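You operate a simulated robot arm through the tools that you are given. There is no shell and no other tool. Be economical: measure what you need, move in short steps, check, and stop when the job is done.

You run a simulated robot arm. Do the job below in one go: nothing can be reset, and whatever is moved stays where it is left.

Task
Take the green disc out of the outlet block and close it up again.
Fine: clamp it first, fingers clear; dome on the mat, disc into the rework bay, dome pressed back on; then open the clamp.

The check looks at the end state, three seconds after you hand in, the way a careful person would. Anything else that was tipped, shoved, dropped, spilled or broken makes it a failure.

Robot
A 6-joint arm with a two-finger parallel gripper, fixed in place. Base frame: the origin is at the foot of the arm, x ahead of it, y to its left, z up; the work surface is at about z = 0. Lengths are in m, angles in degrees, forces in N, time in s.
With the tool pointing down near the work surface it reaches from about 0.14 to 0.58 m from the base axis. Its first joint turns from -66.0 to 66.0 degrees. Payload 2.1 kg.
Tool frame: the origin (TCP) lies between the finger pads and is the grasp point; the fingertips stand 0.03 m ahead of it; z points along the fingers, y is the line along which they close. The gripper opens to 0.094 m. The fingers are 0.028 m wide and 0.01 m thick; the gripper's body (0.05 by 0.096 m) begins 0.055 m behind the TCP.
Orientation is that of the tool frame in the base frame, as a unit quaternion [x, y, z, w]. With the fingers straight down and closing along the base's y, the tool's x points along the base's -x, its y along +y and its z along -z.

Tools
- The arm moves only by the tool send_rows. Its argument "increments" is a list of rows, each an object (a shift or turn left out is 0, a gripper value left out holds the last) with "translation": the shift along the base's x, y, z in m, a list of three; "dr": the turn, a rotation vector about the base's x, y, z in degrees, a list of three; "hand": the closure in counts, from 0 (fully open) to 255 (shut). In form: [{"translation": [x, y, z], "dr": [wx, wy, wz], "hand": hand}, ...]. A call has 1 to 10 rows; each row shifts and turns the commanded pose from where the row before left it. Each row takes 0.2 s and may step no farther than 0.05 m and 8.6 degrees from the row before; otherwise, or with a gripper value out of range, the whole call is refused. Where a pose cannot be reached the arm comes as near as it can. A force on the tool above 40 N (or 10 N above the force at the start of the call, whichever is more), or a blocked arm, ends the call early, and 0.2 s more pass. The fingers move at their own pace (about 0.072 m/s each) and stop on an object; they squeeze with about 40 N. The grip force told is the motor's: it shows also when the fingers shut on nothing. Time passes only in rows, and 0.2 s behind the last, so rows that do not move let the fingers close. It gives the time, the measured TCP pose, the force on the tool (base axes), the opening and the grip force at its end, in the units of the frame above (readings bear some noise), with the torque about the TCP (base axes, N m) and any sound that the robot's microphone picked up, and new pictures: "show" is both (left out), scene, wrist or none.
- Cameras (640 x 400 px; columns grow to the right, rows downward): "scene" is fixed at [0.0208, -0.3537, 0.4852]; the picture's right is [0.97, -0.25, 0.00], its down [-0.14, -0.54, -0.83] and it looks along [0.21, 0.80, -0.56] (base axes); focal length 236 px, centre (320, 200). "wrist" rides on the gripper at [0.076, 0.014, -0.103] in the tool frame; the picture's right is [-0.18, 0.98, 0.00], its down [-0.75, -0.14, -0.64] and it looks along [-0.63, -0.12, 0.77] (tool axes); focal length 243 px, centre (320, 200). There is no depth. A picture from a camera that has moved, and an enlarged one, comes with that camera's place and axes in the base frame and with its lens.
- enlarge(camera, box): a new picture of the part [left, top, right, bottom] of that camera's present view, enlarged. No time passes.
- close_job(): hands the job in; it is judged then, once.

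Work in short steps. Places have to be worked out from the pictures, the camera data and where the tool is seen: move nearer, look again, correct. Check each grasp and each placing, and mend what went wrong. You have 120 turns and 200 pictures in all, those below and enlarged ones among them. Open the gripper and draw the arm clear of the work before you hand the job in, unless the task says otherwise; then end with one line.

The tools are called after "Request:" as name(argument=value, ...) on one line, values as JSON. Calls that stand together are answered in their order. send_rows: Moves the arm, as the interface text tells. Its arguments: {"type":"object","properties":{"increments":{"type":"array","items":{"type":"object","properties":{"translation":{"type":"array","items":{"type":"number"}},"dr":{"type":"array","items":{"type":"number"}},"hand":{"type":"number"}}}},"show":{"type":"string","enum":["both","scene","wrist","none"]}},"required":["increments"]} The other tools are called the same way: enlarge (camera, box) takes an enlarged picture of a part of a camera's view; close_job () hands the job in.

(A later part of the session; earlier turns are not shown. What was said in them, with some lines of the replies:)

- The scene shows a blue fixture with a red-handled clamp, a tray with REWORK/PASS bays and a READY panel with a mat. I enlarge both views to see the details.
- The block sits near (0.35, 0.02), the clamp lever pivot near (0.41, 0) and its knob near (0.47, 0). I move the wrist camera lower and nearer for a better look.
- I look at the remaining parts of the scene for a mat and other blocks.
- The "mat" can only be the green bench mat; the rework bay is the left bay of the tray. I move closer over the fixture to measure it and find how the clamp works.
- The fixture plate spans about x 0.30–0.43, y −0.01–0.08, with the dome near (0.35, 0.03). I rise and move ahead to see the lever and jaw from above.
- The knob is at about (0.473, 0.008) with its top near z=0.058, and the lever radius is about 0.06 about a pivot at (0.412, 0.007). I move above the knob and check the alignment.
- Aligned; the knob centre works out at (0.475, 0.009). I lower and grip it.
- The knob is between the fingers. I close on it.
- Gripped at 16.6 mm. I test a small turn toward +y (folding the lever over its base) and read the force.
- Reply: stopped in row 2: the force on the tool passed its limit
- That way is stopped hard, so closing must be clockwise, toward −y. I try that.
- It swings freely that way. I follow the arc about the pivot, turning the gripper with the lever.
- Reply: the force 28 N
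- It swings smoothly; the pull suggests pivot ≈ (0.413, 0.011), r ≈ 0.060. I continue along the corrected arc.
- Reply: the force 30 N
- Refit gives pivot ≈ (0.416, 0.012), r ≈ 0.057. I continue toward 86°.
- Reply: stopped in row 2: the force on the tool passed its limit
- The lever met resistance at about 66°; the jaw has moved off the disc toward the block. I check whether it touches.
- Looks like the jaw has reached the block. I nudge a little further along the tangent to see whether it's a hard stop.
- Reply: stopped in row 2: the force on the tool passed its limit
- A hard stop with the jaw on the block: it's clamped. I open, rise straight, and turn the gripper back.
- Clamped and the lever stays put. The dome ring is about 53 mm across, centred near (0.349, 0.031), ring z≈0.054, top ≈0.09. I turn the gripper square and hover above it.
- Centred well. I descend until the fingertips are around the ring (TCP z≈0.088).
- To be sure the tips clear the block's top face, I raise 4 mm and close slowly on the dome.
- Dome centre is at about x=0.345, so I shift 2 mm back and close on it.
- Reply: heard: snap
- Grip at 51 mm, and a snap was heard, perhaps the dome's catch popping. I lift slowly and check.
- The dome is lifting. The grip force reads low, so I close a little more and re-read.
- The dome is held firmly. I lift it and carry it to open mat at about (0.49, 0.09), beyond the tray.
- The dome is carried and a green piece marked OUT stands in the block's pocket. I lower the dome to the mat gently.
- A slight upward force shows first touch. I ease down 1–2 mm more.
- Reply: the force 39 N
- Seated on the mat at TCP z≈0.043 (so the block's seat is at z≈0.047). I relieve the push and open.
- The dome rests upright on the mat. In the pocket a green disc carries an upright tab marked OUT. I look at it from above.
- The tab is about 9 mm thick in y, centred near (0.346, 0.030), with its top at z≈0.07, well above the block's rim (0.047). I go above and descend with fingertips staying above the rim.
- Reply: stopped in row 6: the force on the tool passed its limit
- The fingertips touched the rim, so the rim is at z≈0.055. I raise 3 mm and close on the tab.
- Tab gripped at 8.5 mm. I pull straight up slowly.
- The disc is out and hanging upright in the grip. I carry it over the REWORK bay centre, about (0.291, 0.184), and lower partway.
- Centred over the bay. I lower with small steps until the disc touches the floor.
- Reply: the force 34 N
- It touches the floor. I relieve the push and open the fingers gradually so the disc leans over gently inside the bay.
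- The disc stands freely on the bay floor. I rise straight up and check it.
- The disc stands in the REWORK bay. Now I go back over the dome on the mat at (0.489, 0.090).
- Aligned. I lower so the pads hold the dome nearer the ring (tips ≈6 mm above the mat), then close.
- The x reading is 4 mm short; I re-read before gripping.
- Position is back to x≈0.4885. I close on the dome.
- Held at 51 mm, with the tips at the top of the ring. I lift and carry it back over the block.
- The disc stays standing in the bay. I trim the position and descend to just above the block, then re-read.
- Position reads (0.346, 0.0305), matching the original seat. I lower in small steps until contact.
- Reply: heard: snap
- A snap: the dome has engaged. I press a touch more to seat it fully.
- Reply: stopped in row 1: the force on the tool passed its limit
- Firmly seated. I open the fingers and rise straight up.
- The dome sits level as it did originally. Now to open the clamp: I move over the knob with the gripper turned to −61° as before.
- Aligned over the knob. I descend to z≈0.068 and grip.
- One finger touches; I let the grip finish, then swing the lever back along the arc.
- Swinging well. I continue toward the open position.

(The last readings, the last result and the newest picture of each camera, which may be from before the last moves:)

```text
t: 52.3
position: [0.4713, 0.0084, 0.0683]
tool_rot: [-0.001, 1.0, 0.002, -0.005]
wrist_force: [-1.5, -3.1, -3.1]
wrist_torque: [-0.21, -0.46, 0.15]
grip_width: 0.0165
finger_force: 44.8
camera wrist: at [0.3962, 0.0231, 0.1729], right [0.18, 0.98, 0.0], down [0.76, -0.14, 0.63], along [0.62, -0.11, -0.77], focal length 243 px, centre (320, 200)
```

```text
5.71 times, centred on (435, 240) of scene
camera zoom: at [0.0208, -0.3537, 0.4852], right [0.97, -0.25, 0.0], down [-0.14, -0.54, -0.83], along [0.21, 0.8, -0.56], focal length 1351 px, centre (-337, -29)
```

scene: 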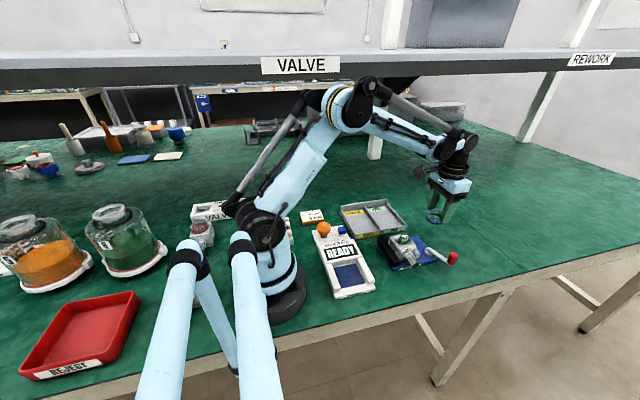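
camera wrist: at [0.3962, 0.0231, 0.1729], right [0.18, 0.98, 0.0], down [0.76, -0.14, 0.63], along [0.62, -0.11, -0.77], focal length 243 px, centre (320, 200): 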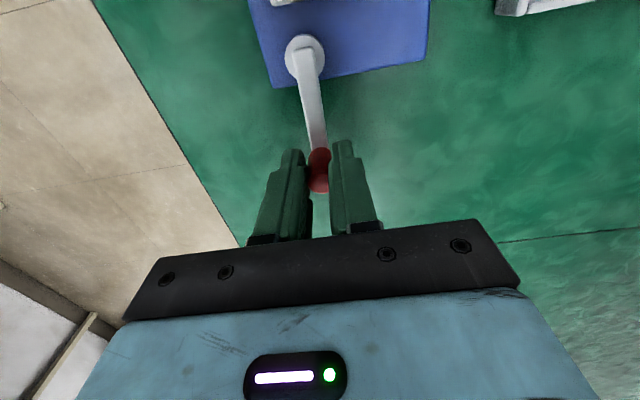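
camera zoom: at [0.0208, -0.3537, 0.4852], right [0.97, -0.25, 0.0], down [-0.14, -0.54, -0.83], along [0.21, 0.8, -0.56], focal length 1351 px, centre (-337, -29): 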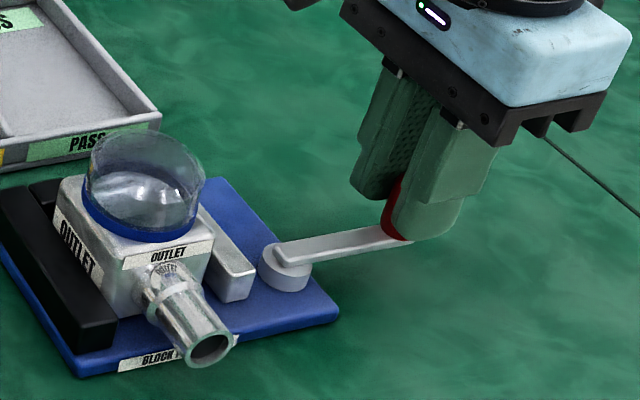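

The lever is back near its open stop and the jaw is off the block. I nudge it the last couple of millimetres to the stop.

Request:
send_rows(increments=[{"translation": [0, 0.001, 0]}, {"translation": [0, 0.001, 0]}], show="none")

```text
t: 52.9
position: [0.4731, 0.0105, 0.0697]
tool_rot: [0.0, 1.0, 0.001, -0.003]
wrist_force: [-3.1, -10.1, 0.9]
wrist_torque: [-0.2, 0.22, 0.17]
grip_width: 0.0169
finger_force: 45.4
```

It's against its open stop. I release, rise straight up and draw the arm clear.

Request:
send_rows(increments=[{"translation": [0, -0.001, 0]}, {"hand": 130}, {}, {"translation": [0, 0, 0.03]}, {"translation": [0, 0, 0.05]}, {"translation": [0, 0, 0.05]}, {"translation": [0, 0, 0.05], "hand": 0}, {"translation": [-0.04, 0.03, 0.04]}, {"translation": [-0.04, 0.03, 0]}, {}], show="both")

Request:
enlarge(camera="scene", box=[300, 185, 480, 305])

Request:
enlarge(camera="scene", box=[380, 215, 460, 275])

```text
refused: row 8 steps farther than a row can; nothing moved
```

```text
3.33 times, centred on (390, 245) of scene
camera zoom: at [0.0208, -0.3537, 0.4852], right [0.97, -0.25, 0.0], down [-0.14, -0.54, -0.83], along [0.21, 0.8, -0.56], focal length 788 px, centre (87, 50)
```

zoom: 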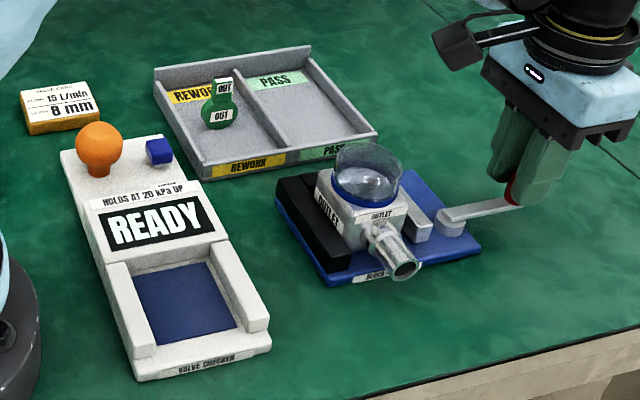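

```text
6.67 times, centred on (420, 245) of scene
camera zoom: at [0.0208, -0.3537, 0.4852], right [0.97, -0.25, 0.0], down [-0.14, -0.54, -0.83], along [0.21, 0.8, -0.56], focal length 1576 px, centre (-347, -100)
```

zoom: 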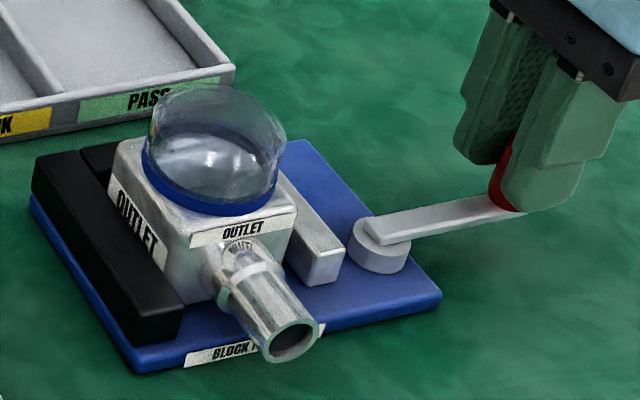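

That call was refused because a step was too large; I repeat it with smaller steps.

Request:
send_rows(increments=[{"translation": [0, -0.001, 0]}, {"hand": 130}, {}, {"translation": [0, 0, 0.03]}, {"translation": [0, 0, 0.045]}, {"translation": [0, 0, 0.045]}, {"translation": [0, 0, 0.045], "hand": 0}, {"translation": [-0.03, 0.02, 0.03]}, {"translation": [-0.03, 0.02, 0]}, {}], show="both")

Request:
enlarge(camera="scene", box=[300, 185, 480, 305])

Request:
enlarge(camera="scene", box=[380, 215, 460, 275])

```text
t: 55.1
position: [0.4081, 0.0484, 0.2634]
tool_rot: [0.001, 1.0, 0.002, -0.002]
wrist_force: [0.9, 0.6, 0.1]
wrist_torque: [-0.02, -0.02, 0.03]
grip_width: 0.0943
finger_force: 0.1
camera wrist: at [0.3324, 0.0625, 0.3669], right [0.18, 0.98, 0.0], down [0.76, -0.14, 0.64], along [0.63, -0.12, -0.77], focal length 243 px, centre (320, 200)
```

scene: 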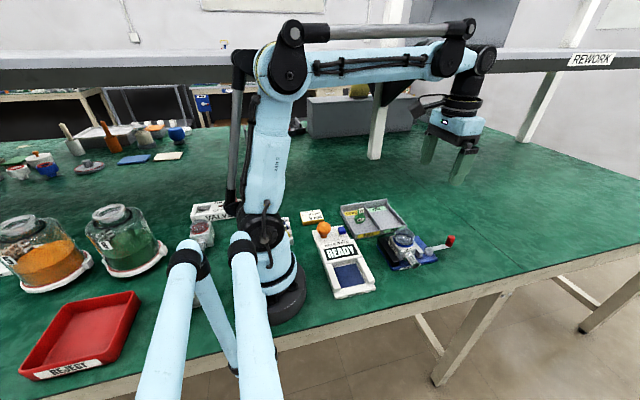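
wrist: 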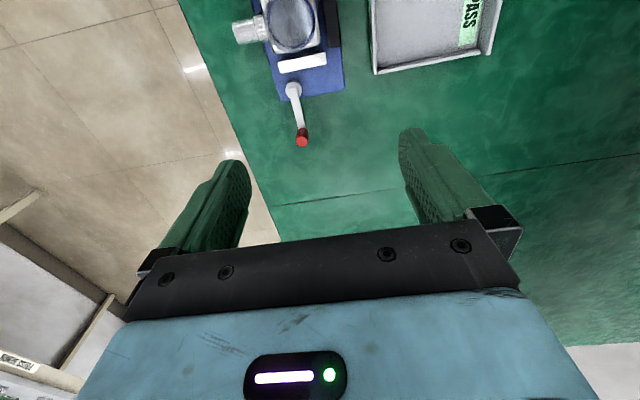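

```text
3.33 times, centred on (390, 245) of scene
camera zoom: at [0.0208, -0.3537, 0.4852], right [0.97, -0.25, 0.0], down [-0.14, -0.54, -0.83], along [0.21, 0.8, -0.56], focal length 788 px, centre (87, 50)
```

zoom: 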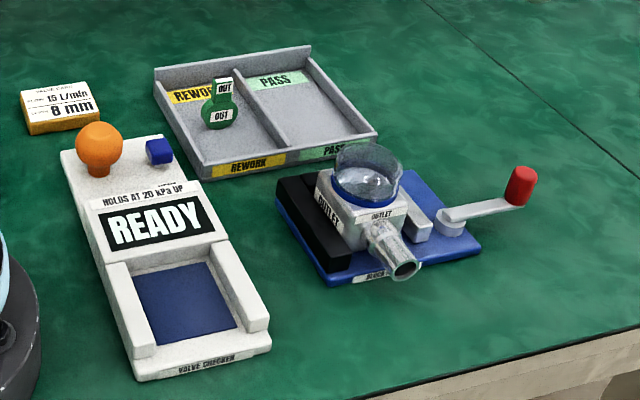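

```text
6.67 times, centred on (420, 245) of scene
camera zoom: at [0.0208, -0.3537, 0.4852], right [0.97, -0.25, 0.0], down [-0.14, -0.54, -0.83], along [0.21, 0.8, -0.56], focal length 1576 px, centre (-347, -100)
```

zoom: 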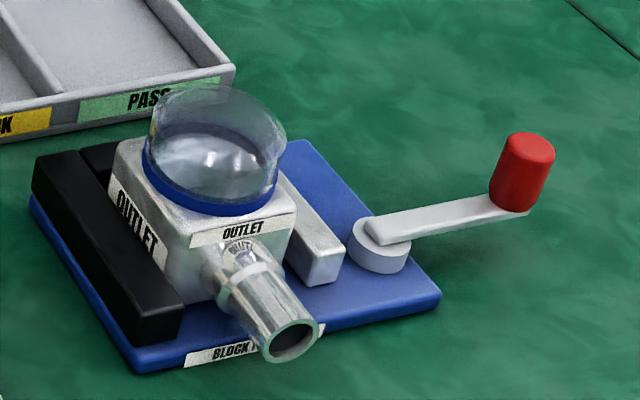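

The dome is on the block, the clamp lever is back in its open position, the disc is in the REWORK bay and the arm is clear. I hand in.

Request:
close_job()

```text
The job is handed in.
```

The green disc is standing upright on its edge in the rework bay, the dome is snapped back onto the outlet block, the clamp is open, and the arm is clear with the gripper open.
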